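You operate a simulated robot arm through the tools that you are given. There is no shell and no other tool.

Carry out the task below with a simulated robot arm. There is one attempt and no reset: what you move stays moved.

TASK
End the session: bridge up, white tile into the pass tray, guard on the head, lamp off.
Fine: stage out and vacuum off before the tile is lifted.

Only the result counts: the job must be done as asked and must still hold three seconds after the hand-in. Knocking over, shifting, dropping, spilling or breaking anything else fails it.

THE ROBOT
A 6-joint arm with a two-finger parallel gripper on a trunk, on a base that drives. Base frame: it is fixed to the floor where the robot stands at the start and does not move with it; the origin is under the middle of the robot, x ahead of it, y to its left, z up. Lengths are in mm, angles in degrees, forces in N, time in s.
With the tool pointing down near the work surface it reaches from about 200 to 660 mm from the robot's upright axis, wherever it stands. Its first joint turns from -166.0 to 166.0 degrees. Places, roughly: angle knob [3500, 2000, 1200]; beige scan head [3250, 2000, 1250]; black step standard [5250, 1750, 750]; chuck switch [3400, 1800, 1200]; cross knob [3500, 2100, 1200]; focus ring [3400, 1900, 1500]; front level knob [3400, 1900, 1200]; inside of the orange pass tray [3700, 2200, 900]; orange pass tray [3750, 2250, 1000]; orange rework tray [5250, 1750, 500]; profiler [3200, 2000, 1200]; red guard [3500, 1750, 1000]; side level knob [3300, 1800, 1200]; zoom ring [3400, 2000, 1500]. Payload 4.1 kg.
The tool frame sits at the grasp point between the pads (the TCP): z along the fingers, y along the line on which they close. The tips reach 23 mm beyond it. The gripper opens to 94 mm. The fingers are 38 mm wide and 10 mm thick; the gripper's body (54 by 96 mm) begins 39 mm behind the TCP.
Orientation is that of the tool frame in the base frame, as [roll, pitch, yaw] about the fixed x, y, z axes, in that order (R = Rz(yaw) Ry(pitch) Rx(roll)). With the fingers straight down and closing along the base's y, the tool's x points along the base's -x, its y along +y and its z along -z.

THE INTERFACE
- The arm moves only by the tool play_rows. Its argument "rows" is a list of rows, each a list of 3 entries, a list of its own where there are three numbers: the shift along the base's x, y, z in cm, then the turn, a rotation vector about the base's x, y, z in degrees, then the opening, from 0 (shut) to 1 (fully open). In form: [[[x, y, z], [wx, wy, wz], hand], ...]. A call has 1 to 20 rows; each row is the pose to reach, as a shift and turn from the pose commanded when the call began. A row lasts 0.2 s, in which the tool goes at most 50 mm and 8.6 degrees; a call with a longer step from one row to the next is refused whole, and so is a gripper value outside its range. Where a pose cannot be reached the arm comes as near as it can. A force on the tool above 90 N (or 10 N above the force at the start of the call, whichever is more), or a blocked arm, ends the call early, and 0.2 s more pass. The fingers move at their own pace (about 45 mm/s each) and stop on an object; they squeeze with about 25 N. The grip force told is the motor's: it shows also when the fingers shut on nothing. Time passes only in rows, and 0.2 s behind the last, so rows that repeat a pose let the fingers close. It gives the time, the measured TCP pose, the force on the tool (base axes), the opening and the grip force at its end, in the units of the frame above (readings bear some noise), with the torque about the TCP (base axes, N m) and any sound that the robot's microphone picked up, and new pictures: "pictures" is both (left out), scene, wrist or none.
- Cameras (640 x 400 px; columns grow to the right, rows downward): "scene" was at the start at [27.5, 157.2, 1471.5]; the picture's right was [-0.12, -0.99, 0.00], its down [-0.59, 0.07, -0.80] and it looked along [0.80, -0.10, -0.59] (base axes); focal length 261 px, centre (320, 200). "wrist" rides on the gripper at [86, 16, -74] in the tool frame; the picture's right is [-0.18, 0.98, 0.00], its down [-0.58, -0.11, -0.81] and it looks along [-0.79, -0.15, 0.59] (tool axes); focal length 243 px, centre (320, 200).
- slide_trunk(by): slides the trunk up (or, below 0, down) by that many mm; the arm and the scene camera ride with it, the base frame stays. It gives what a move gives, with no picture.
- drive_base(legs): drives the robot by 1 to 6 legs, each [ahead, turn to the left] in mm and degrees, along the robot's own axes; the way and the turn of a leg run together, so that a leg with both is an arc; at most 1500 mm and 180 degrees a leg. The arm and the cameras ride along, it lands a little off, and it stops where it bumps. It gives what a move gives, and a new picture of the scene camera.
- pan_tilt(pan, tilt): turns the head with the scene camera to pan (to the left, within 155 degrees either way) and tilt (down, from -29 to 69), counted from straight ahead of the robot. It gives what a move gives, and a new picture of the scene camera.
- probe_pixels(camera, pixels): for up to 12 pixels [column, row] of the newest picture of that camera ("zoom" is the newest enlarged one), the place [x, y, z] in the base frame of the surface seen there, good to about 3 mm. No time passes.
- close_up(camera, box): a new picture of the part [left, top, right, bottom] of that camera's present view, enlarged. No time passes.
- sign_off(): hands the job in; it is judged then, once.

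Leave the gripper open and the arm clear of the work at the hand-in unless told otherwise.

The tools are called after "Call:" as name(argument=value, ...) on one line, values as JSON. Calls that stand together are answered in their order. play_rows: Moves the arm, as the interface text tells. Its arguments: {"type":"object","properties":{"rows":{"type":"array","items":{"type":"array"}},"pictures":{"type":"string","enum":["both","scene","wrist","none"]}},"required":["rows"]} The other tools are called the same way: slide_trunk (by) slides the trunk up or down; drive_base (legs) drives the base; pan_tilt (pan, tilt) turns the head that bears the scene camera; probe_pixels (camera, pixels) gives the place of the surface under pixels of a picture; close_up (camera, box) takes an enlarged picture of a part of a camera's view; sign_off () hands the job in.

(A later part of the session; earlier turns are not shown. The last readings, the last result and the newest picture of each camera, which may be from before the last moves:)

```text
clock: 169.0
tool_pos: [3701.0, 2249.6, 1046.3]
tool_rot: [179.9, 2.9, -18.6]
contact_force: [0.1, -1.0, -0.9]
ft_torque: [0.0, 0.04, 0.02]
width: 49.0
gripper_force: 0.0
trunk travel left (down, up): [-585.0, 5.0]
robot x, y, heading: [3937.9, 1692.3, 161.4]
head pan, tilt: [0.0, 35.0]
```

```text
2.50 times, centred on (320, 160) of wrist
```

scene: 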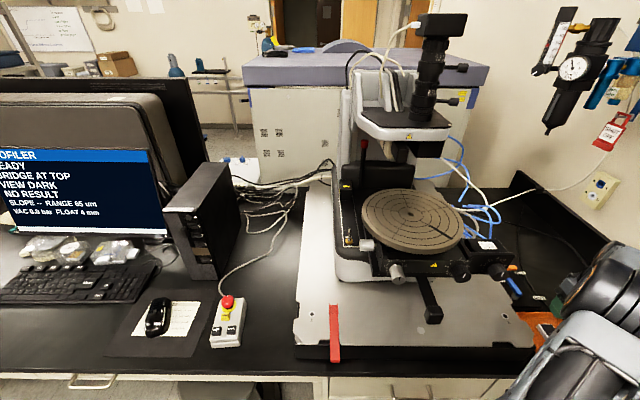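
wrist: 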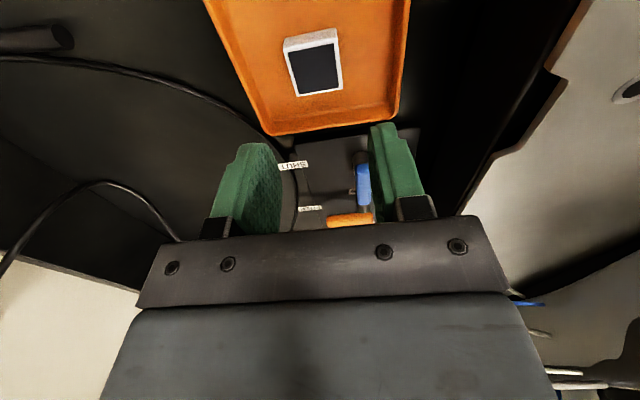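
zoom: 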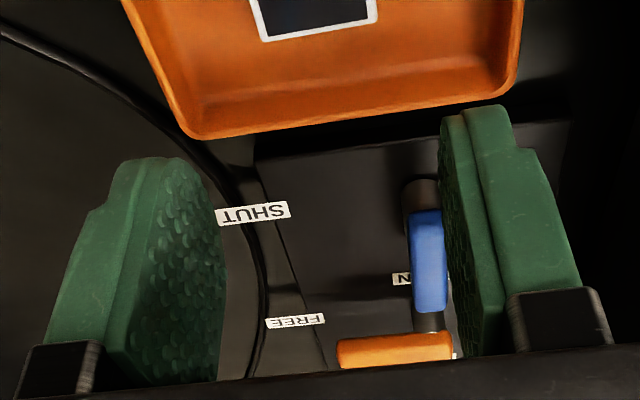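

One step was too long; I shorten the steps and repeat.

Call:
play_rows(rows=[[[0, 0, 4], [0, 0, 0], 0.5], [[0, 0, 8], [0, 0, 0], 0.5], [[0, 0, 12], [0, 0, 0], 0.5], [[0, 0, 16], [0, 0, 0], 0.5], [[0, -2, 20], [0, 0, 0], 0.5], [[-0.8, -4.5, 23], [0, 0, 0], 0.5], [[-1.6, -8, 26], [0, 0, 0], 0.5], [[-2.4, -11.5, 29], [0, 0, 0], 0.5], [[-3.6, -15.5, 30.4], [2.72, 8.05, 0], 0.5], [[-5, -19.8, 30.4], [5.44, 16.1, 0], 0.5], [[-6.5, -24.1, 30.4], [8.16, 24.16, 0], 0.5], [[-8, -28.5, 30.4], [10.9, 32.2, 0], 0.5], [[-9.5, -32.9, 30.4], [13.6, 40.3, 0], 0.5], [[-11, -37.3, 30.4], [16.3, 48.3, 0], 0.5], [[-12.7, -41.7, 30.4], [18.2, 54.0, 0], 0.5], [[-12.7, -41.7, 30.4], [18.2, 54.0, 0], 0.5]])

Call:
close_up(camera="wrist", box=[200, 80, 440, 240])

```text
clock: 172.4
tool_pos: [3570.7, 1829.3, 1355.2]
tool_rot: [-180.0, 60.0, -18.4]
contact_force: [-1.0, -0.3, 0.2]
ft_torque: [0.01, 0.0, 0.02]
width: 47.1
gripper_force: 0.1
trunk travel left (down, up): [-585.0, 5.0]
robot x, y, heading: [3935.4, 1695.7, 161.6]
head pan, tilt: [0.0, 35.0]
```

scene: 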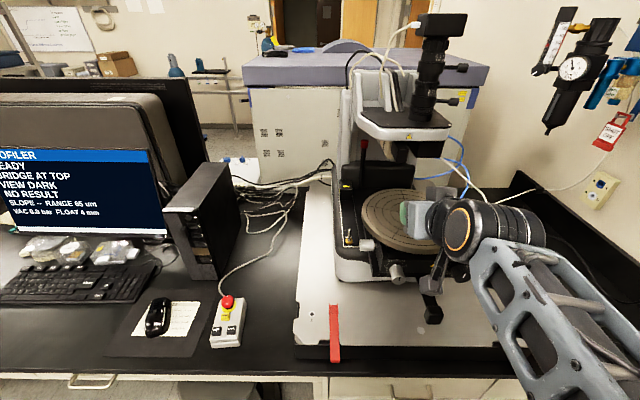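
wrist: 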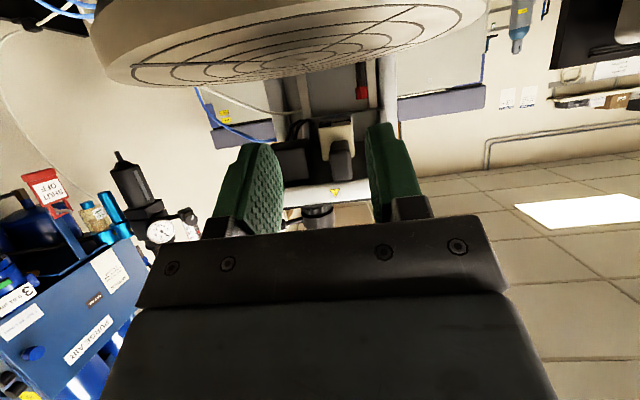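

```text
2.50 times, centred on (320, 160) of wrist
```

zoom: 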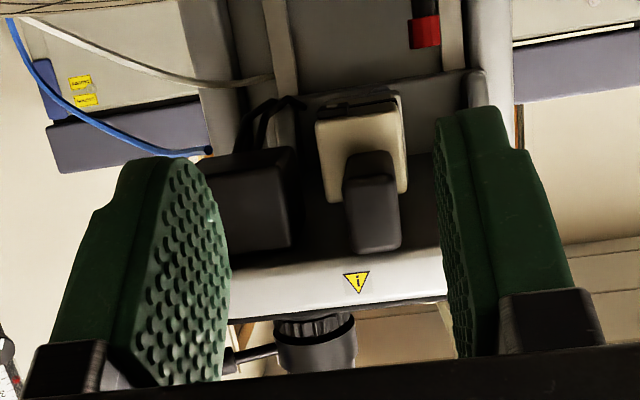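

I see the beige head with its black nose at wrist (338,145), upside down. Zoom in.

Call:
close_up(camera="wrist", box=[300, 105, 376, 190])

Call:
probe_pixels(camera="wrist", pixels=[[322, 128], [354, 124], [338, 130], [325, 145], [353, 145], [333, 160], [348, 160], [340, 152], [335, 142], [345, 141], [338, 120], [340, 180]])

```text
4.71 times, centred on (338, 148) of wrist
```

zoom: 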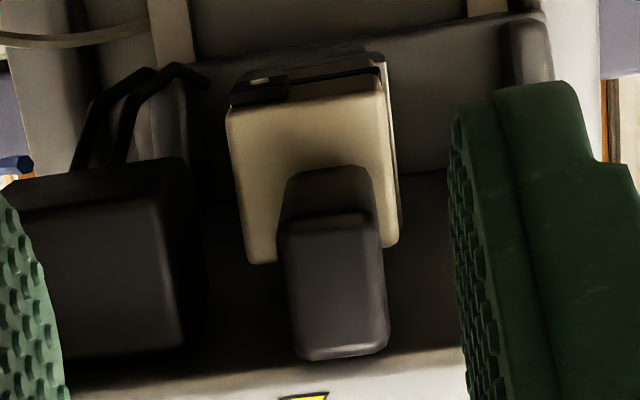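

```text
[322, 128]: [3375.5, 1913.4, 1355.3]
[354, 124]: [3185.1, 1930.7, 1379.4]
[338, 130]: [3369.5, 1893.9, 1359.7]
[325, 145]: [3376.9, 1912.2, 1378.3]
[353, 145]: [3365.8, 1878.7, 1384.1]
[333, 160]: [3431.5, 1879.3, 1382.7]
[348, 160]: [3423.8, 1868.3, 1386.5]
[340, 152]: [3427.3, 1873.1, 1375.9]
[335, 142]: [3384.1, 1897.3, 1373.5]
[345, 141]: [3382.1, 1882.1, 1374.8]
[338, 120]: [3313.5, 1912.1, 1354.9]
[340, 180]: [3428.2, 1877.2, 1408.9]
```

The head's underside is seen only at a grazing angle. For a better look I'll bring the arm back over the desk's front edge at right, then lower the trunk so the scene camera can look up under the head.

Call:
play_rows(rows=[[[3, 0, 2], [-2.7, -8.05, 0], 0.5], [[6, 1, 4], [-5.4, -16.1, 0], 0.5], [[8.5, 3.5, 6], [-8.1, -24.1, 0], 0.5], [[10, 7.5, 7], [-10.8, -32.2, 0], 0.5], [[12, 11.5, 7], [-13.5, -40.3, 0], 0.5], [[14, 14, 7], [-16.2, -48.3, 0], 0.5], [[16, 15, 7], [-18.9, -56.4, 0], 0.5], [[18, 15, 7], [-18.9, -56.4, 0], 0.5], [[18, 15, 7], [-18.9, -56.4, 0], 0.5]], pictures="scene")

```text
clock: 174.4
tool_pos: [3752.6, 1981.1, 1420.6]
tool_rot: [179.9, 0.4, -18.4]
contact_force: [0.0, 0.0, -0.8]
ft_torque: [-0.01, 0.02, 0.03]
width: 46.8
gripper_force: 0.2
trunk travel left (down, up): [-585.0, 5.0]
robot x, y, heading: [3935.7, 1691.4, 161.4]
head pan, tilt: [0.0, 35.0]
```

scene: 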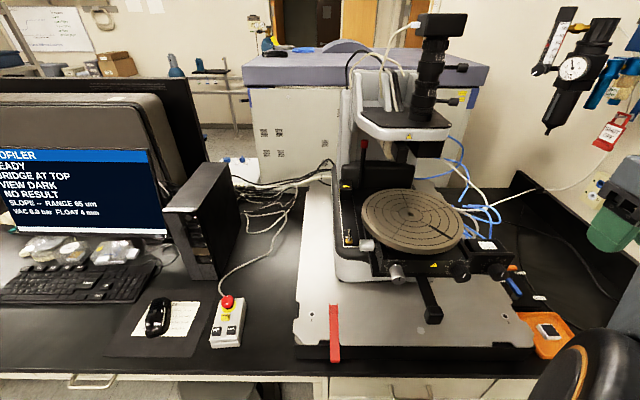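

Tile is visible in the tray at (548,330). Arm is clear; I lower the trunk by 330 mm and look slightly upward at the head.

Call:
slide_trunk(by=-330)

Call:
pan_tilt(pan=-8, tilt=0)

Call:
close_up(camera="scene", box=[280, 80, 480, 230])

```text
clock: 177.7
tool_pos: [3753.1, 1980.5, 1089.2]
tool_rot: [-179.9, 0.4, -18.4]
contact_force: [0.2, -0.3, 0.3]
ft_torque: [0.01, 0.04, 0.01]
width: 47.2
gripper_force: 0.0
trunk travel left (down, up): [-255.0, 335.0]
robot x, y, heading: [3936.1, 1690.6, 161.3]
head pan, tilt: [0.0, 35.0]
```

```text
clock: 178.7
tool_pos: [3753.5, 1982.0, 1090.4]
tool_rot: [180.0, 0.5, -18.5]
contact_force: [-0.5, 0.5, -0.2]
ft_torque: [-0.03, -0.03, 0.04]
width: 47.1
gripper_force: 0.1
trunk travel left (down, up): [-255.0, 335.0]
robot x, y, heading: [3934.9, 1693.5, 161.3]
head pan, tilt: [-8.0, 0.0]
```

scene: 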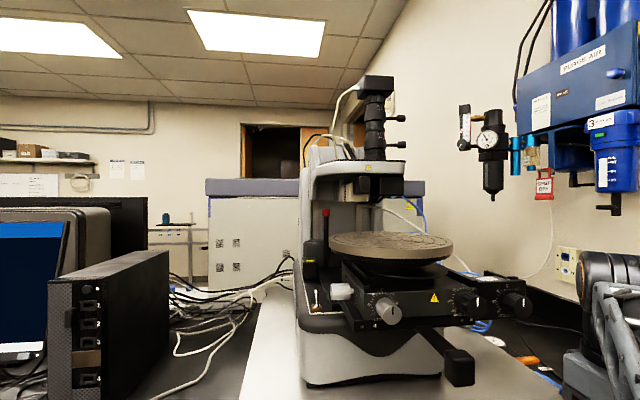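

```text
2.67 times, centred on (380, 155) of scene
```

zoom: 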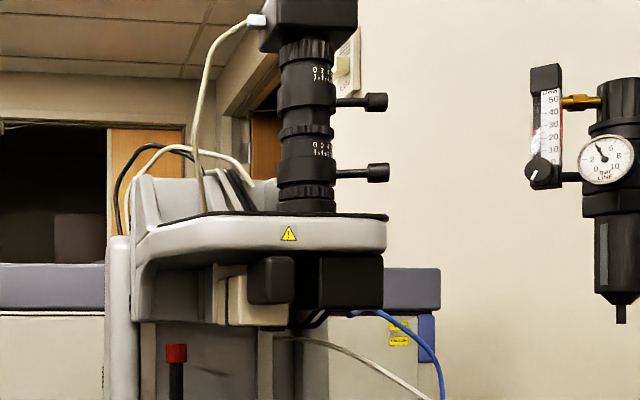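

Call:
close_up(camera="scene", box=[330, 160, 420, 220])

Call:
slide_trunk(by=-75)

Call:
close_up(camera="scene", box=[330, 130, 420, 200])

```text
6.67 times, centred on (375, 190) of scene
```

zoom: 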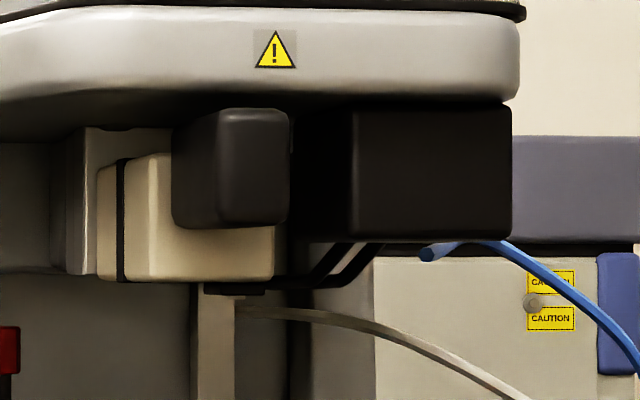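

```text
clock: 179.8
tool_pos: [3753.9, 1980.4, 1015.5]
tool_rot: [-180.0, 0.6, -18.4]
contact_force: [-0.1, -0.1, 0.1]
ft_torque: [0.01, -0.01, -0.02]
width: 47.1
gripper_force: 0.1
trunk travel left (down, up): [-180.0, 410.0]
robot x, y, heading: [3938.3, 1693.2, 161.4]
head pan, tilt: [-8.0, 0.0]
```

```text
5.71 times, centred on (375, 165) of scene
```

zoom: 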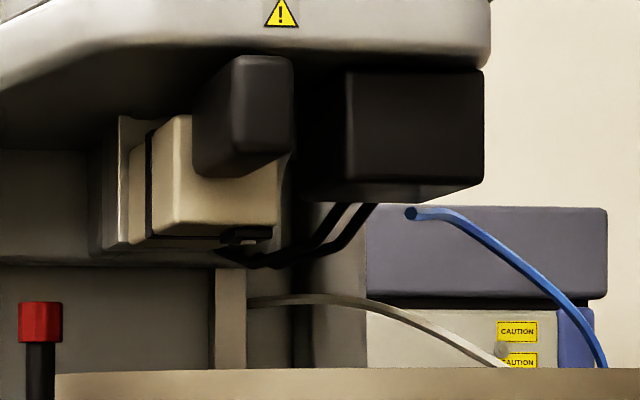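

I see a small black piece under the beige block at about zoom (245,240). Enlarging more.

Call:
close_up(camera="scene", box=[335, 150, 380, 182])

Call:
probe_pixels(camera="zoom", pixels=[[250, 200], [400, 200], [520, 260], [440, 280], [480, 290], [300, 270], [200, 260], [100, 250], [560, 200], [380, 300]])

```text
12.50 times, centred on (358, 166) of scene
```

zoom: 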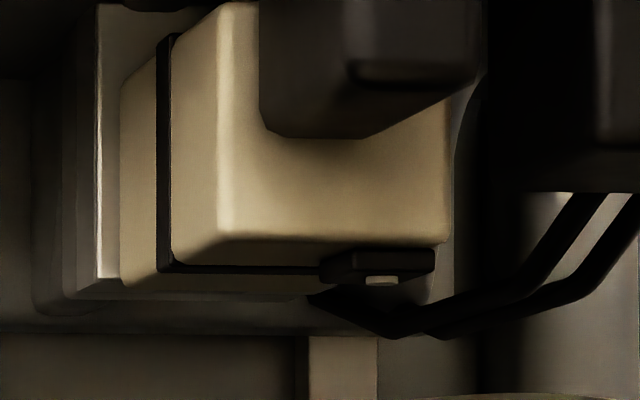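

```text
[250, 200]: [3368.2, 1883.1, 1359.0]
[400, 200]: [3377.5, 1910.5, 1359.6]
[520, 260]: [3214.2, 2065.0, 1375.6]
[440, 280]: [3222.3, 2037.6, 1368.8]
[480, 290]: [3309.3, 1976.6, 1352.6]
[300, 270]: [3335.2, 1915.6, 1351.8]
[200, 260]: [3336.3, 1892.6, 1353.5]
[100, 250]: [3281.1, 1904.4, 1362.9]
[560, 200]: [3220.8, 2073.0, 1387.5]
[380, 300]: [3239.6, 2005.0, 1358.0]
```

There's a small black stylus holder with a pale tip under the head's right front, ~19 mm wide. I probe its extents.

Call:
probe_pixels(camera="zoom", pixels=[[378, 279], [328, 265], [425, 262], [345, 278], [410, 280], [375, 258], [260, 269], [165, 150], [165, 240], [135, 200], [440, 235], [225, 235]])

```text
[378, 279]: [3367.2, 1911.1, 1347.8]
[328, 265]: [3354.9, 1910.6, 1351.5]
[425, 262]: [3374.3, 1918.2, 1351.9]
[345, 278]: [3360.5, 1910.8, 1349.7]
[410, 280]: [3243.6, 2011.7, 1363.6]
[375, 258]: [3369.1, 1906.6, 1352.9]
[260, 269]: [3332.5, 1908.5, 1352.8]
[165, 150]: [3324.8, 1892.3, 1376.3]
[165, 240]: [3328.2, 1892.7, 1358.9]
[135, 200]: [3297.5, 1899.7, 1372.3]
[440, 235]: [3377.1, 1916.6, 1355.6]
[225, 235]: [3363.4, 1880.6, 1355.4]
```

The stylus (pale tip at about (3367,1911,1348)) hangs in a ~20 mm wide holder under the head's right front; the guard's open channel evidently slides over it from the front, its handle passing below the black nose. I'll hold the guard near its handle end with the tool tilted ~50°. First raise the trunk and back up 100 mm for room.

Call:
slide_trunk(by=400)

Call:
drive_base(legs=[[-100, 0]])

Call:
pan_tilt(pan=0, tilt=35)

```text
clock: 183.7
tool_pos: [3753.7, 1980.8, 1415.5]
tool_rot: [180.0, 0.4, -18.5]
contact_force: [-0.2, 0.8, 0.8]
ft_torque: [0.01, -0.01, -0.02]
width: 47.0
gripper_force: 0.0
trunk travel left (down, up): [-580.0, 10.0]
robot x, y, heading: [3937.6, 1692.9, 161.3]
head pan, tilt: [-8.0, 0.0]
```

```text
clock: 184.8
tool_pos: [3847.3, 1949.9, 1414.8]
tool_rot: [-179.9, 0.5, -18.5]
contact_force: [-0.4, -0.7, 0.5]
ft_torque: [0.02, 0.05, -0.01]
width: 47.0
gripper_force: 0.1
trunk travel left (down, up): [-580.0, 10.0]
robot x, y, heading: [4026.7, 1658.3, 161.0]
head pan, tilt: [-8.0, 0.0]
```

scene: 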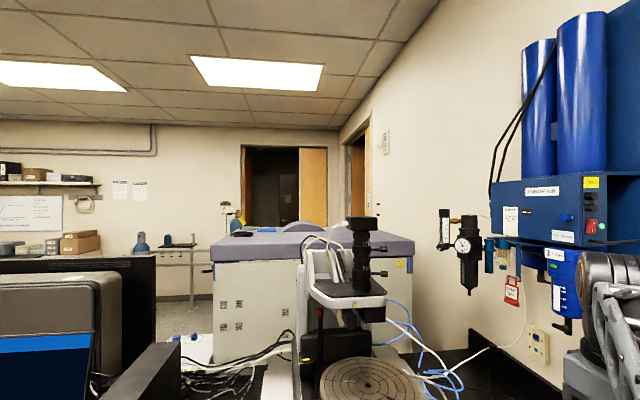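

```text
clock: 185.8
tool_pos: [3846.0, 1949.0, 1415.1]
tool_rot: [180.0, 0.5, -18.8]
contact_force: [1.0, -0.3, -0.1]
ft_torque: [-0.04, -0.01, -0.02]
width: 46.9
gripper_force: 0.1
trunk travel left (down, up): [-580.0, 10.0]
robot x, y, heading: [4026.7, 1658.4, 161.2]
head pan, tilt: [0.0, 35.0]
```

scene: 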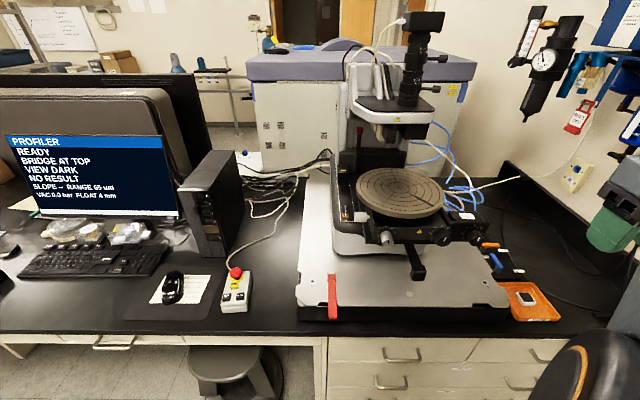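

Now I bring the tool to the front-left above the guard's handle, tilting to 50° on the way.

Call:
play_rows(rows=[[[-2.24, -2.89, -1.65], [0, 0, 0], 0.5], [[-4.48, -5.77, -3.3], [0, 0, 0], 0.5], [[-6.72, -8.66, -4.95], [2.64, 7.82, 0], 0.5], [[-8.96, -11.54, -6.6], [5.28, 15.64, 0], 0.5], [[-11.2, -14.43, -8.25], [7.92, 23.46, 0], 0.5], [[-13.44, -17.31, -9.9], [10.56, 31.27, 0], 0.5], [[-15.68, -20.2, -11.55], [13.2, 39.1, 0], 0.5], [[-17.92, -23.08, -13.2], [15.84, 46.9, 0], 0.5], [[-20.16, -25.97, -14.85], [15.84, 46.9, 0], 0.5], [[-22.4, -28.85, -16.5], [15.84, 46.9, 0], 0.5], [[-22.4, -28.85, -16.5], [15.84, 46.9, 0], 0.5]])

Call:
close_up(camera="wrist", box=[200, 0, 440, 240])

```text
clock: 188.2
tool_pos: [3623.8, 1660.2, 1248.2]
tool_rot: [180.0, 50.0, -18.5]
contact_force: [0.2, 0.9, -0.3]
ft_torque: [0.0, -0.03, 0.01]
width: 47.1
gripper_force: 0.0
trunk travel left (down, up): [-580.0, 10.0]
robot x, y, heading: [4029.5, 1658.8, 161.1]
head pan, tilt: [0.0, 35.0]
```

scene: 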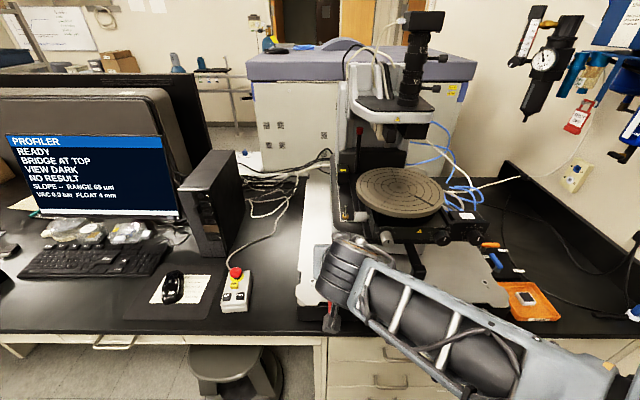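
wrist: 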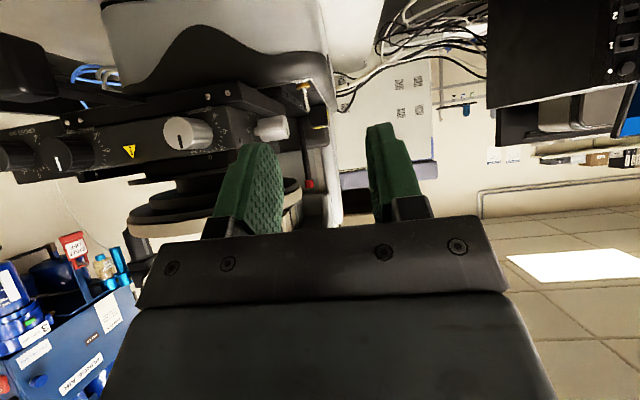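

```text
1.67 times, centred on (320, 120) of wrist
```

zoom: 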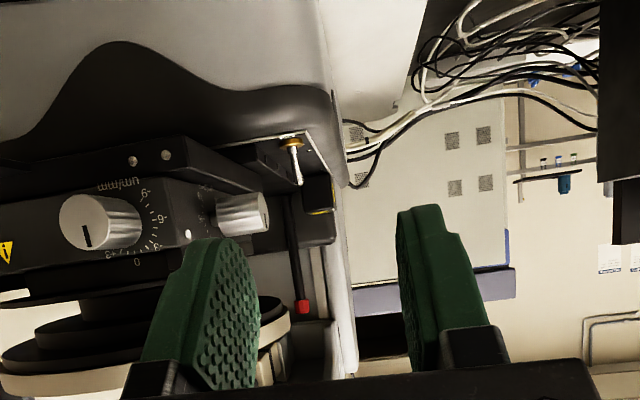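

Tool is centred laterally on the guard. I descend to about 40 mm above it and look.

Call:
play_rows(rows=[[[0, 0, -4], [0, 0, 0], 0.5], [[0, 0, -8], [0, 0, 0], 0.5], [[0, 0, -12], [0, 0, 0], 0.5], [[0, 0, -16], [0, 0, 0], 0.5], [[0, 0, -19], [0, 0, 0], 0.5], [[0, 0, -19], [0, 0, 0], 0.5]])

Call:
close_up(camera="wrist", box=[220, 80, 440, 240])

Call:
close_up(camera="scene", box=[280, 230, 400, 340])

```text
clock: 189.6
tool_pos: [3598.1, 1653.6, 1062.1]
tool_rot: [180.0, 49.9, -18.5]
contact_force: [-0.3, 0.3, 0.9]
ft_torque: [-0.01, 0.0, 0.0]
width: 46.9
gripper_force: 0.1
out of reach, approached as far as the arm can: row 3, 4, 5, 6
trunk travel left (down, up): [-580.0, 10.0]
robot x, y, heading: [4030.3, 1659.3, 161.1]
head pan, tilt: [0.0, 35.0]
```

scene: 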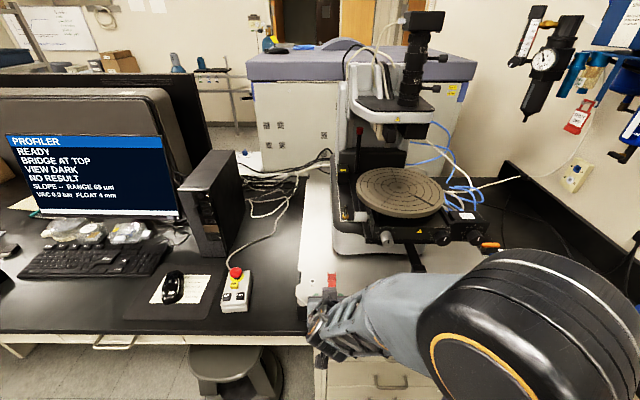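
wrist: 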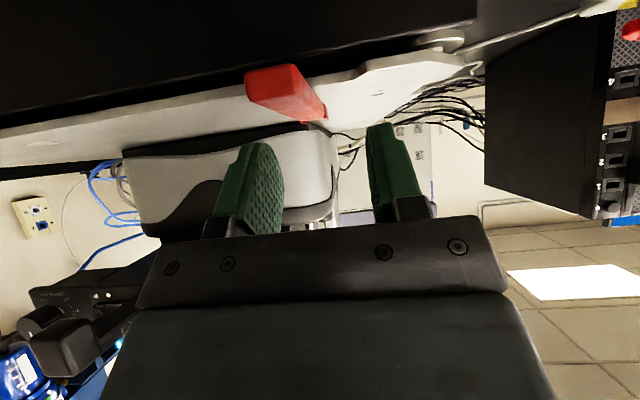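

```text
2.50 times, centred on (330, 160) of wrist
```

zoom: 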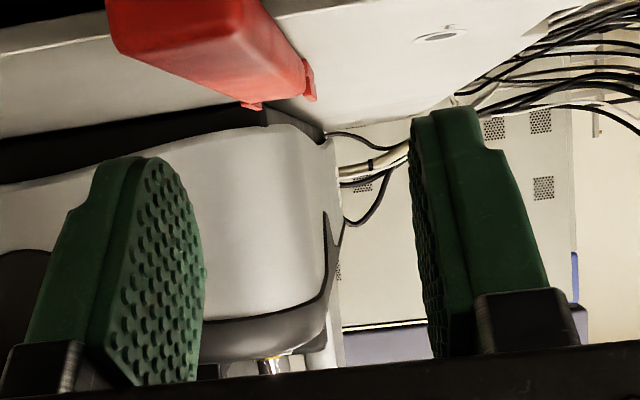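

```text
3.64 times, centred on (340, 285) of scene
```

zoom: 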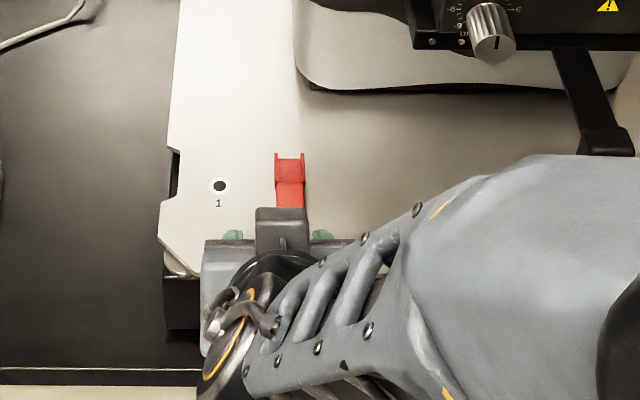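

The arm folded to its limit here. I rise again and back the base a further 110 mm.

Call:
play_rows(rows=[[[0, 0, 4], [0, 0, 0], 0.5], [[0, 0, 8], [0, 0, 0], 0.5], [[0, 0, 12], [0, 0, 0], 0.5], [[0, 0, 16], [0, 0, 0], 0.5], [[0, 0, 16], [0, 0, 0], 0.5]], pictures="none")

Call:
drive_base(legs=[[-110, 0]])

```text
clock: 190.8
tool_pos: [3598.0, 1653.9, 1221.4]
tool_rot: [-180.0, 50.0, -18.7]
contact_force: [-0.4, 0.1, 0.4]
ft_torque: [0.0, -0.01, 0.0]
width: 46.9
gripper_force: 0.1
trunk travel left (down, up): [-580.0, 10.0]
robot x, y, heading: [4025.1, 1662.6, 161.0]
head pan, tilt: [0.0, 35.0]
```

```text
clock: 192.0
tool_pos: [3704.3, 1619.1, 1220.3]
tool_rot: [180.0, 50.0, -18.6]
contact_force: [-0.1, -0.2, -0.1]
ft_torque: [0.04, 0.02, 0.02]
width: 47.0
gripper_force: 0.1
trunk travel left (down, up): [-580.0, 10.0]
robot x, y, heading: [4135.4, 1622.0, 161.4]
head pan, tilt: [0.0, 35.0]
```

scene: 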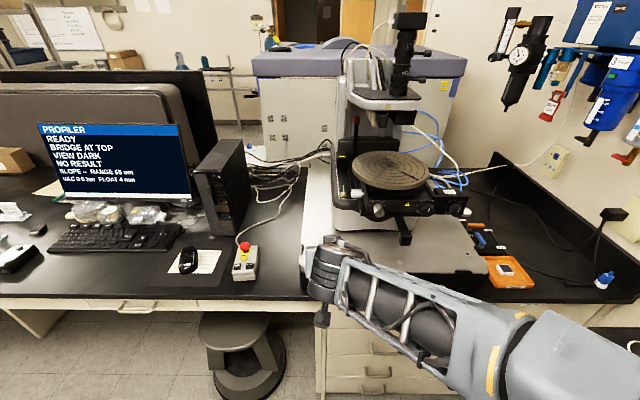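

Now approach the guard handle again: hover at about 40 mm above.

Call:
play_rows(rows=[[[-1.6, 0.8, -3.2], [0, 0, 0], 0.5], [[-3.2, 1.6, -6.4], [0, 0, 0], 0.5], [[-4.8, 2.4, -9.6], [0, 0, 0], 0.5], [[-6.4, 3.2, -12.8], [0, 0, 0], 0.5], [[-7.8, 3.9, -15.8], [0, 0, 0], 0.5], [[-7.8, 3.9, -15.8], [0, 0, 0], 0.5]])

Call:
close_up(camera="wrist", box=[220, 40, 440, 240])

```text
clock: 193.4
tool_pos: [3624.5, 1656.7, 1059.2]
tool_rot: [180.0, 50.1, -18.5]
contact_force: [-0.3, -0.4, 0.2]
ft_torque: [0.02, -0.02, 0.03]
width: 47.0
gripper_force: 0.0
trunk travel left (down, up): [-580.0, 10.0]
robot x, y, heading: [4133.2, 1627.4, 161.2]
head pan, tilt: [0.0, 35.0]
```

scene: 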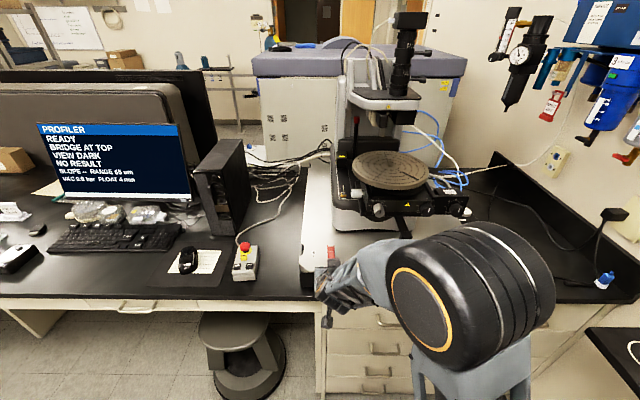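
wrist: 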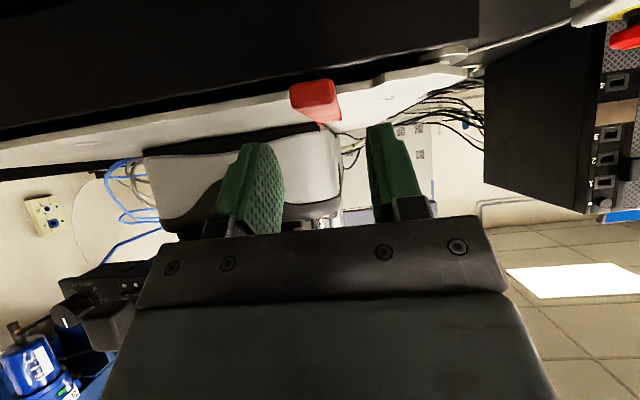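

```text
2.00 times, centred on (330, 140) of wrist
```

zoom: 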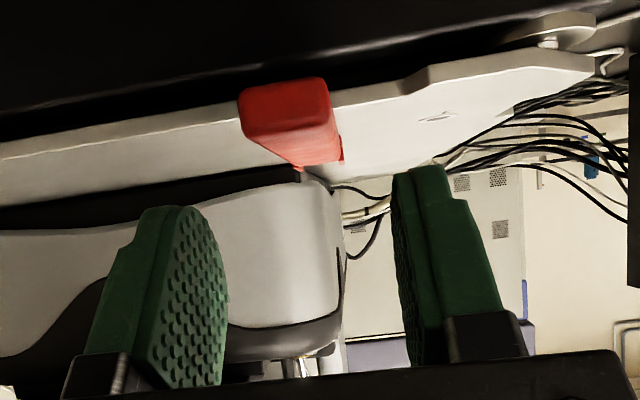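

The guard's handle end is visible; probe for exact position.

Call:
probe_pixels(camera="zoom", pixels=[[285, 110], [248, 110], [320, 92], [300, 150], [265, 135], [325, 120], [270, 95], [310, 155]])

```text
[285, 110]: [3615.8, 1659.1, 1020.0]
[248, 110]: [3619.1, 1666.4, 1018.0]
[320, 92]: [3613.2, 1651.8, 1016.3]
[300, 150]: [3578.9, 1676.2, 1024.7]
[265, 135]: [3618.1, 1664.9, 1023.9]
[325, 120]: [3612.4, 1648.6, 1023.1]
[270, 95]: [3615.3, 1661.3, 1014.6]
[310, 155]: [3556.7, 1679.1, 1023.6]
```

Handle end: centre e2≈2727, end at e1 2895, z 1012–1024. I lower the fingers around it.

Call:
play_rows(rows=[[[0, 0, -2], [0, 0, 0], 0.5], [[-0.8, 0.2, -3], [0, 0, 0], 0.5], [[-1.6, 0.4, -3.8], [0, 0, 0], 0.5], [[-1.9, 0.45, -4.1], [0, 0, 0], 0.5], [[-1.9, 0.45, -4.1], [0, 0, 0], 0.5]])

Call:
close_up(camera="wrist", box=[220, 80, 440, 240])

```text
clock: 194.6
tool_pos: [3604.7, 1663.0, 1021.5]
tool_rot: [180.0, 50.1, -18.5]
contact_force: [-0.4, -0.6, 0.6]
ft_torque: [0.01, 0.05, -0.07]
width: 46.8
gripper_force: 0.1
trunk travel left (down, up): [-580.0, 10.0]
robot x, y, heading: [4133.2, 1626.8, 161.5]
head pan, tilt: [0.0, 35.0]
```

scene: 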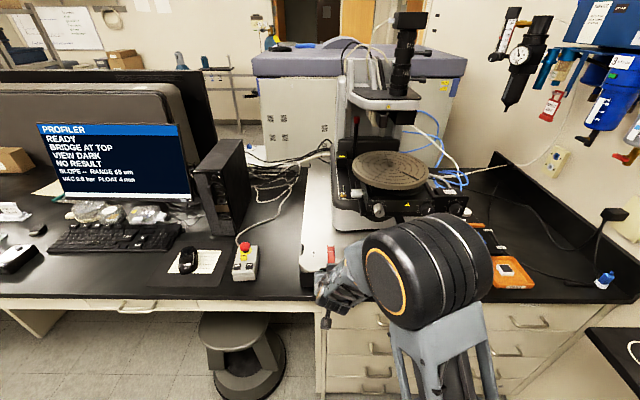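
wrist: 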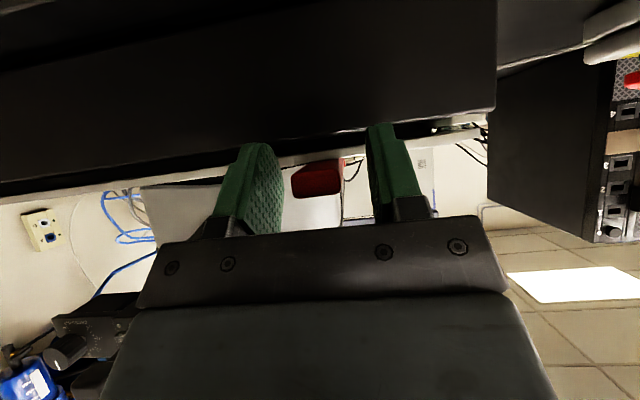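

```text
2.50 times, centred on (330, 160) of wrist
```

zoom: 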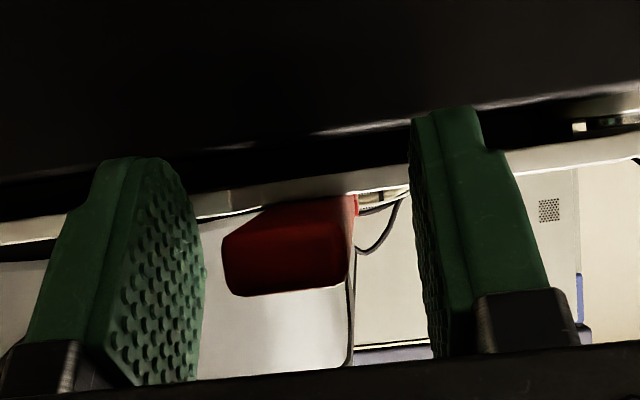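

The handle is between the pads, nearly centred. I lower 2 mm and close.

Call:
play_rows(rows=[[[0.03, 0.1, -0.2], [0, 0, 0], 0.45], [[0.03, 0.1, -0.2], [0, 0, 0], 0.3], [[0.03, 0.1, -0.2], [0, 0, 0], 0.15], [[0.03, 0.1, -0.2], [0, 0, 0], 0], [[0.03, 0.1, -0.2], [0, 0, 0], 0], [[0.03, 0.1, -0.2], [0, 0, 0], 0]])

Call:
close_up(camera="wrist", box=[220, 80, 440, 240])

Call:
close_up(camera="scene", box=[290, 220, 390, 300])

```text
clock: 196.0
tool_pos: [3606.5, 1663.9, 1018.9]
tool_rot: [179.9, 49.9, -18.5]
contact_force: [-0.4, 0.5, 0.7]
ft_torque: [0.01, 0.06, 0.06]
width: 21.0
gripper_force: 25.4
trunk travel left (down, up): [-580.0, 10.0]
robot x, y, heading: [4134.4, 1628.2, 161.5]
head pan, tilt: [0.0, 35.0]
```

scene: 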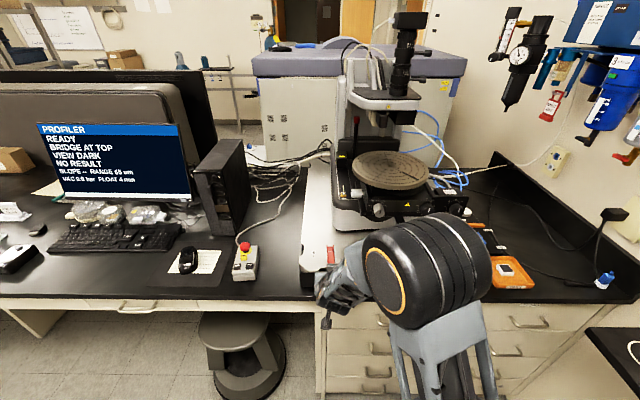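
wrist: 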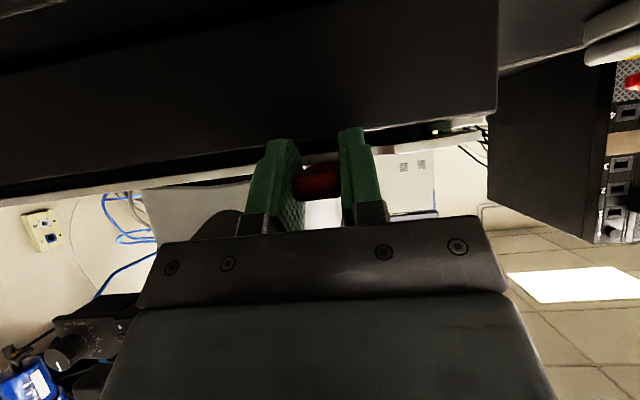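

```text
2.50 times, centred on (330, 160) of wrist
```

zoom: 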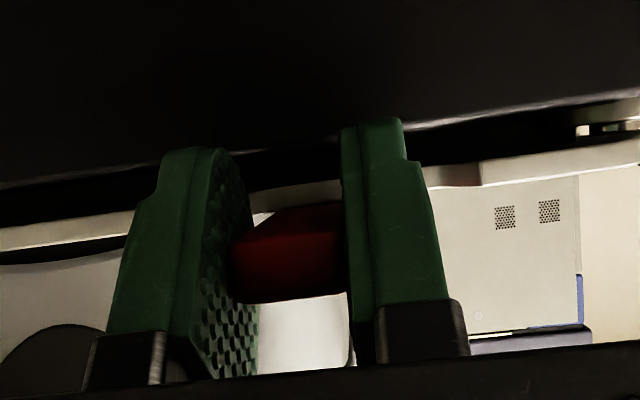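

```text
5.00 times, centred on (340, 260) of scene
```

zoom: 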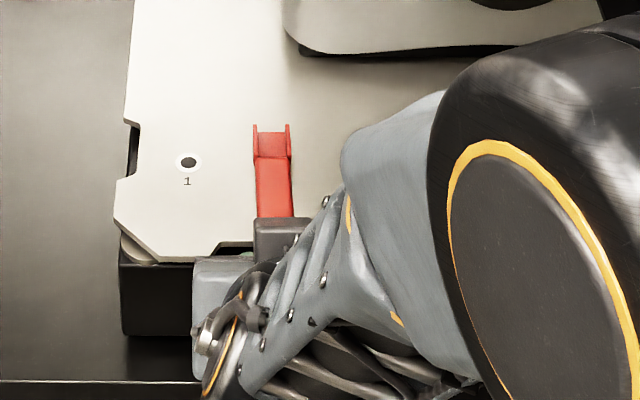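

Gripped at 21 mm. Lifting slowly 40 mm.

Call:
play_rows(rows=[[[0, 0, 0.3], [0, 0, 0], 0], [[0, 0, 0.8], [0, 0, 0], 0], [[0, 0, 1.6], [0, 0, 0], 0], [[0, 0, 2.8], [0, 0, 0], 0], [[0, 0, 4], [0, 0, 0], 0], [[0, 0, 4], [0, 0, 0], 0]])

Call:
close_up(camera="scene", box=[290, 200, 390, 290])

Call:
close_up(camera="wrist", box=[220, 80, 440, 240])

```text
clock: 197.4
tool_pos: [3605.1, 1663.1, 1060.4]
tool_rot: [-180.0, 50.0, -18.5]
contact_force: [0.1, -0.3, -0.4]
ft_torque: [-0.01, -0.01, 0.0]
width: 20.9
gripper_force: 24.7
trunk travel left (down, up): [-580.0, 10.0]
robot x, y, heading: [4135.3, 1628.6, 161.3]
head pan, tilt: [0.0, 35.0]
```

scene: 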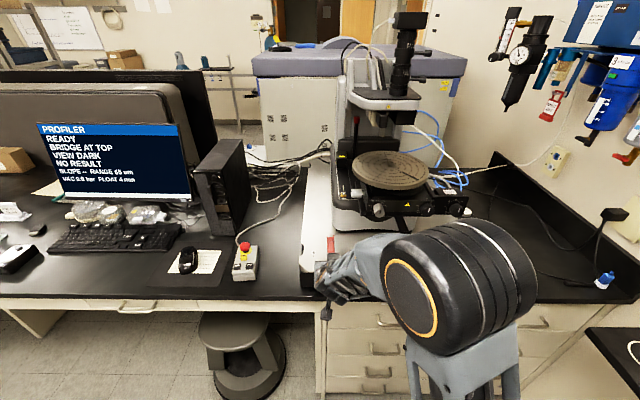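
wrist: 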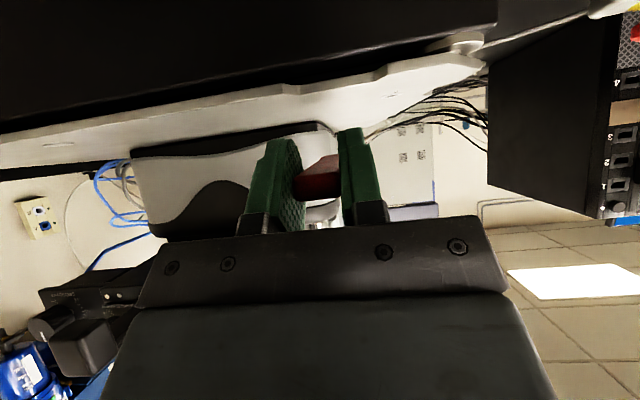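

```text
4.44 times, centred on (340, 245) of scene
```

zoom: 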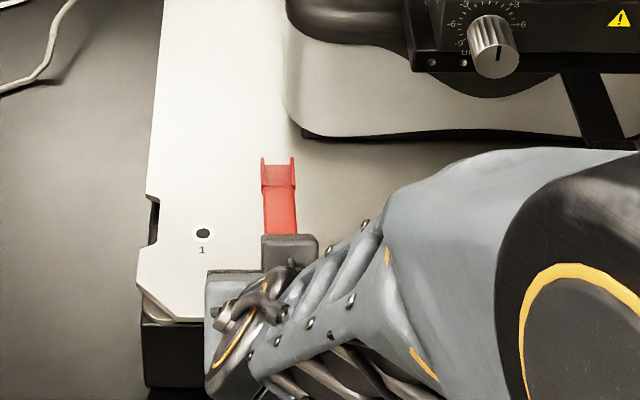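

```text
2.50 times, centred on (330, 160) of wrist
```

zoom: 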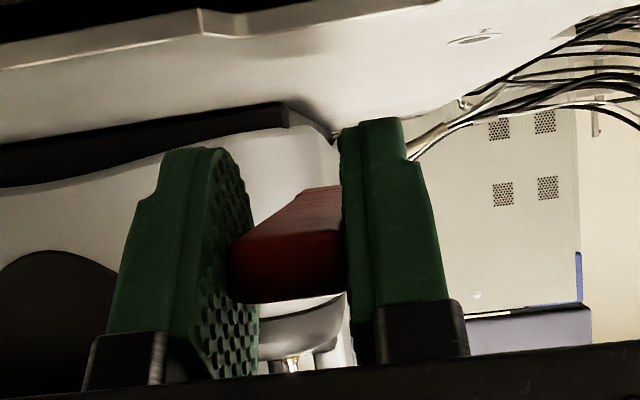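

Guard is up. I check its level by probing along it.

Call:
probe_pixels(camera="scene", pixels=[[330, 239], [331, 244], [331, 248], [331, 251], [327, 239], [333, 239], [330, 237]])

```text
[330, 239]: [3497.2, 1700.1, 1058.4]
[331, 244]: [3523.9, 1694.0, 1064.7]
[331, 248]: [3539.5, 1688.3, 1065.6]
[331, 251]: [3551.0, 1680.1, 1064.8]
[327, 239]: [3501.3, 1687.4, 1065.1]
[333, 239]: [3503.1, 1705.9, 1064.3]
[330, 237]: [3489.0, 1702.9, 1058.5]
```

The guard hangs level: channel floor 2 mm below TCP height, wall tops 6 mm above, front end 122 mm ahead of the TCP. I raise it to the installing height and shift right, still in front of the chuck.

Call:
play_rows(rows=[[[0, 0, 4.1], [0, 0, 0], 0], [[0, 0, 8.2], [0, 0, 0], 0], [[0, 0, 12.3], [0, 0, 0], 0], [[0, 0, 16.4], [0, 0, 0], 0], [[0, 0, 20.5], [0, 0, 0], 0], [[0, 0, 24.6], [0, 0, 0], 0], [[0, 0, 28.7], [0, 0, 0], 0], [[1.3, 3.8, 28.7], [0, 0, 0], 0], [[2.6, 7.6, 28.7], [0, 0, 0], 0], [[3.9, 11.4, 28.7], [0, 0, 0], 0], [[5.1, 15.1, 28.7], [0, 0, 0], 0], [[5.1, 15.1, 28.7], [0, 0, 0], 0]])

Call:
close_up(camera="wrist", box=[220, 80, 440, 240])

Call:
close_up(camera="scene", box=[320, 70, 460, 190])

```text
clock: 200.0
tool_pos: [3659.3, 1814.5, 1347.8]
tool_rot: [-180.0, 50.0, -18.5]
contact_force: [0.4, -0.6, -0.1]
ft_torque: [0.03, 0.0, 0.03]
width: 21.0
gripper_force: 25.0
trunk travel left (down, up): [-580.0, 10.0]
robot x, y, heading: [4135.0, 1625.5, 161.4]
head pan, tilt: [0.0, 35.0]
```

scene: 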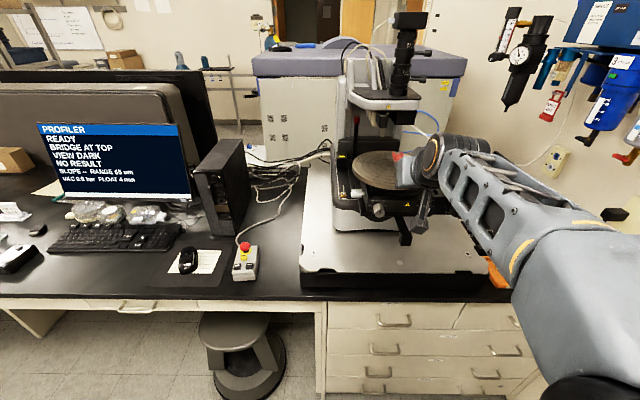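
wrist: 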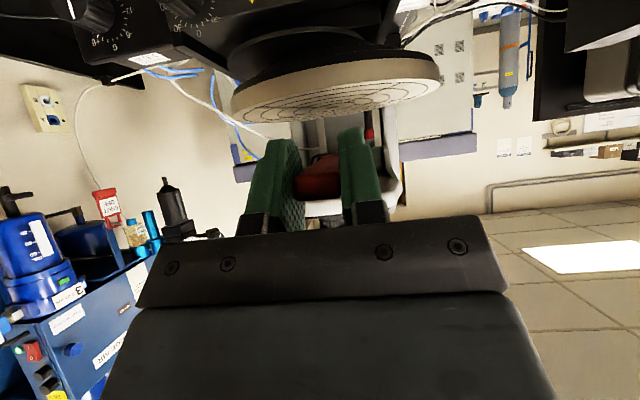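

```text
2.50 times, centred on (330, 160) of wrist
```

zoom: 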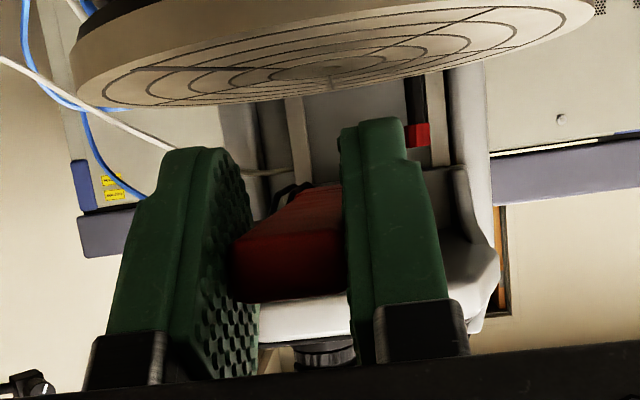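

```text
3.33 times, centred on (390, 130) of scene
```

zoom: 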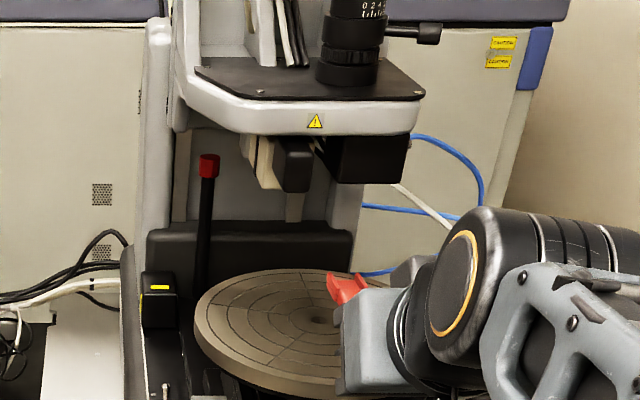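

Guard is level at the right height, in front. I move it forward 140 mm, to just short of the stylus holder.

Call:
play_rows(rows=[[[-3.3, 1.1, 0], [0, 0, 0], 0], [[-6.6, 2.15, 0], [0, 0, 0], 0], [[-9.9, 3.2, 0], [0, 0, 0], 0], [[-12.2, 3.95, 0], [0, 0, 0], 0], [[-13.3, 4.32, 0], [0, 0, 0], 0], [[-13.3, 4.32, 0], [0, 0, 0], 0]])

Call:
close_up(camera="scene", box=[340, 80, 430, 160])

Call:
close_up(camera="wrist", box=[260, 100, 380, 210])

```text
clock: 201.4
tool_pos: [3520.9, 1857.8, 1346.1]
tool_rot: [-179.9, 49.9, -18.6]
contact_force: [0.0, 0.5, 0.4]
ft_torque: [0.01, -0.01, 0.02]
width: 21.2
gripper_force: 24.8
trunk travel left (down, up): [-580.0, 10.0]
robot x, y, heading: [4129.7, 1623.3, 161.2]
head pan, tilt: [0.0, 35.0]
```

scene: 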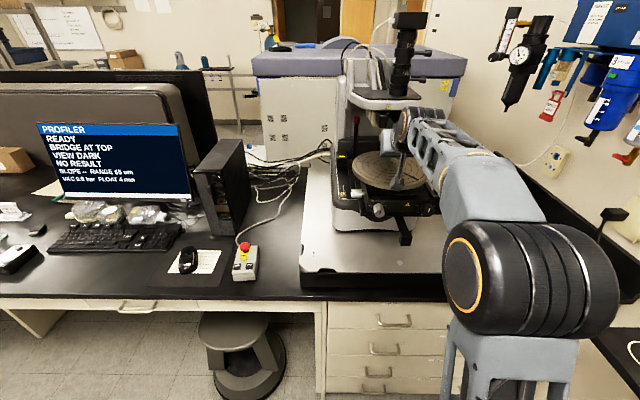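
wrist: 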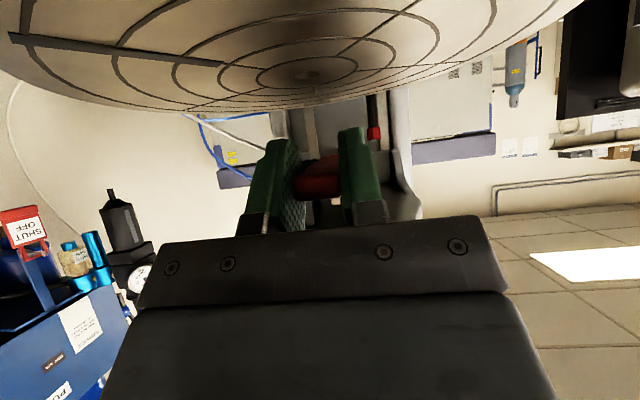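

```text
5.00 times, centred on (385, 120) of scene
```

zoom: 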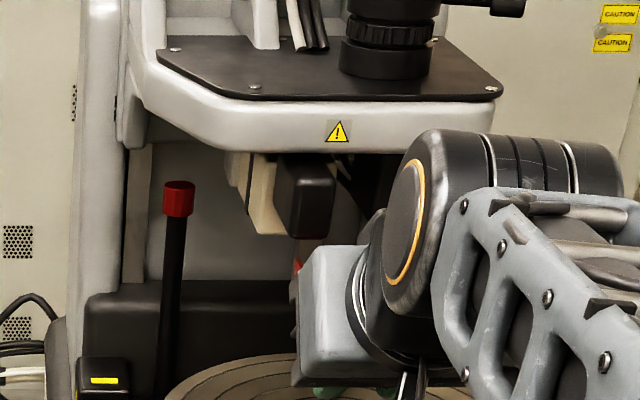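

```text
3.64 times, centred on (320, 155) of wrist
```

zoom: 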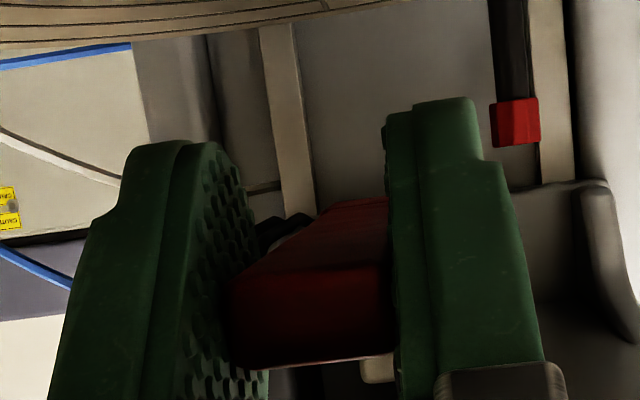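

The hand hides the guard here. I back off ~100 mm to where the scene camera sees both the guard's channel and the head, and measure them in one picture.

Call:
play_rows(rows=[[[3.2, -1.07, 0], [0, 0, 0], 0], [[6.3, -2.13, 0], [0, 0, 0], 0], [[9.5, -3.2, 0], [0, 0, 0], 0], [[12.3, -4.15, 0], [0, 0, 0], 0], [[12.3, -4.15, 0], [0, 0, 0], 0]], pictures="scene")

Call:
close_up(camera="scene", box=[360, 95, 430, 165])

```text
clock: 202.6
tool_pos: [3647.6, 1816.6, 1345.6]
tool_rot: [-180.0, 49.9, -18.5]
contact_force: [-0.2, -0.6, 0.1]
ft_torque: [0.01, -0.04, -0.01]
width: 21.3
gripper_force: 25.0
trunk travel left (down, up): [-580.0, 10.0]
robot x, y, heading: [4130.8, 1628.2, 161.4]
head pan, tilt: [0.0, 35.0]
```

scene: 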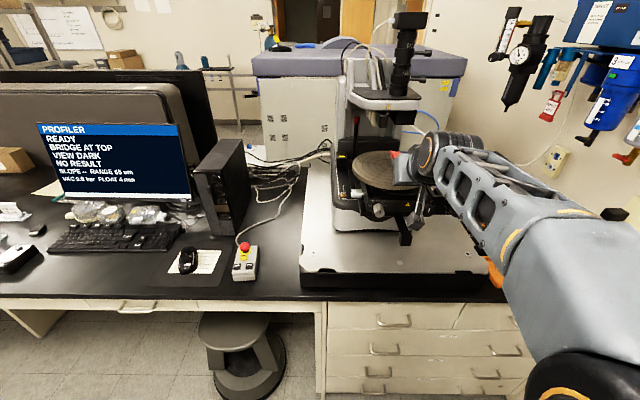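

```text
5.71 times, centred on (395, 130) of scene
```

zoom: 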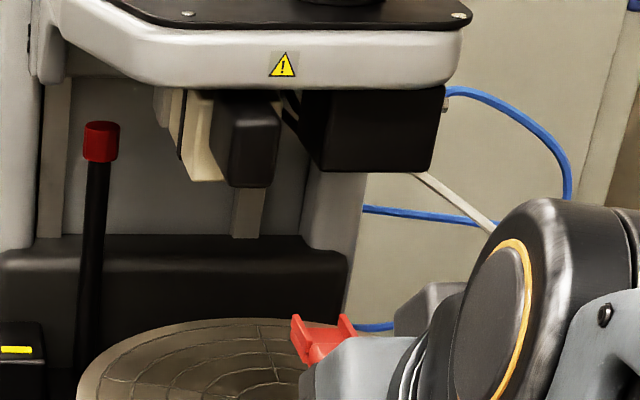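

Probing guard walls, channel floor and head features together, with several pixels each.

Call:
probe_pixels(camera="zoom", pixels=[[296, 320], [299, 335], [303, 345], [343, 320], [346, 325], [350, 330], [320, 340], [325, 345], [318, 335], [300, 328], [345, 318], [322, 352]])

Call:
probe_pixels(camera="zoom", pixels=[[240, 175], [275, 175], [240, 150], [277, 150], [258, 160], [235, 165], [272, 165], [222, 160], [225, 140], [200, 165], [205, 170], [195, 150]])

```text
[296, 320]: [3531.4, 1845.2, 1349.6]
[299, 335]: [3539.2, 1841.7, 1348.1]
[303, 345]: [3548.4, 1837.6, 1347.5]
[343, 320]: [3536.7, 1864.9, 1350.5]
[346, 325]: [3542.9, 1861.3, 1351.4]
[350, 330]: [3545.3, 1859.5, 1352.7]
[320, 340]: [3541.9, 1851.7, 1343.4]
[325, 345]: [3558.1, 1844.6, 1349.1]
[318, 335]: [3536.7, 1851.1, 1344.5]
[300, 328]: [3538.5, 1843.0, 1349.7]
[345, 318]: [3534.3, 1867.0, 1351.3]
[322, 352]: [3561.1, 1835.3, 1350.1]
```

```text
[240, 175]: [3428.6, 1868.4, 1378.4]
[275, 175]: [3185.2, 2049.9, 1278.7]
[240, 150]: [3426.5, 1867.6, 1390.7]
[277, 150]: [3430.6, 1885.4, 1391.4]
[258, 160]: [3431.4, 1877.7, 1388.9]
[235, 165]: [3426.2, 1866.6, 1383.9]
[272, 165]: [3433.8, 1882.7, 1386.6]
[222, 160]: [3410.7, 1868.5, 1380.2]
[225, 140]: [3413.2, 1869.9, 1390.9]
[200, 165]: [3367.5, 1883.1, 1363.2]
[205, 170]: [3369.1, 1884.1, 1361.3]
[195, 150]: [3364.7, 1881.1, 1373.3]
```

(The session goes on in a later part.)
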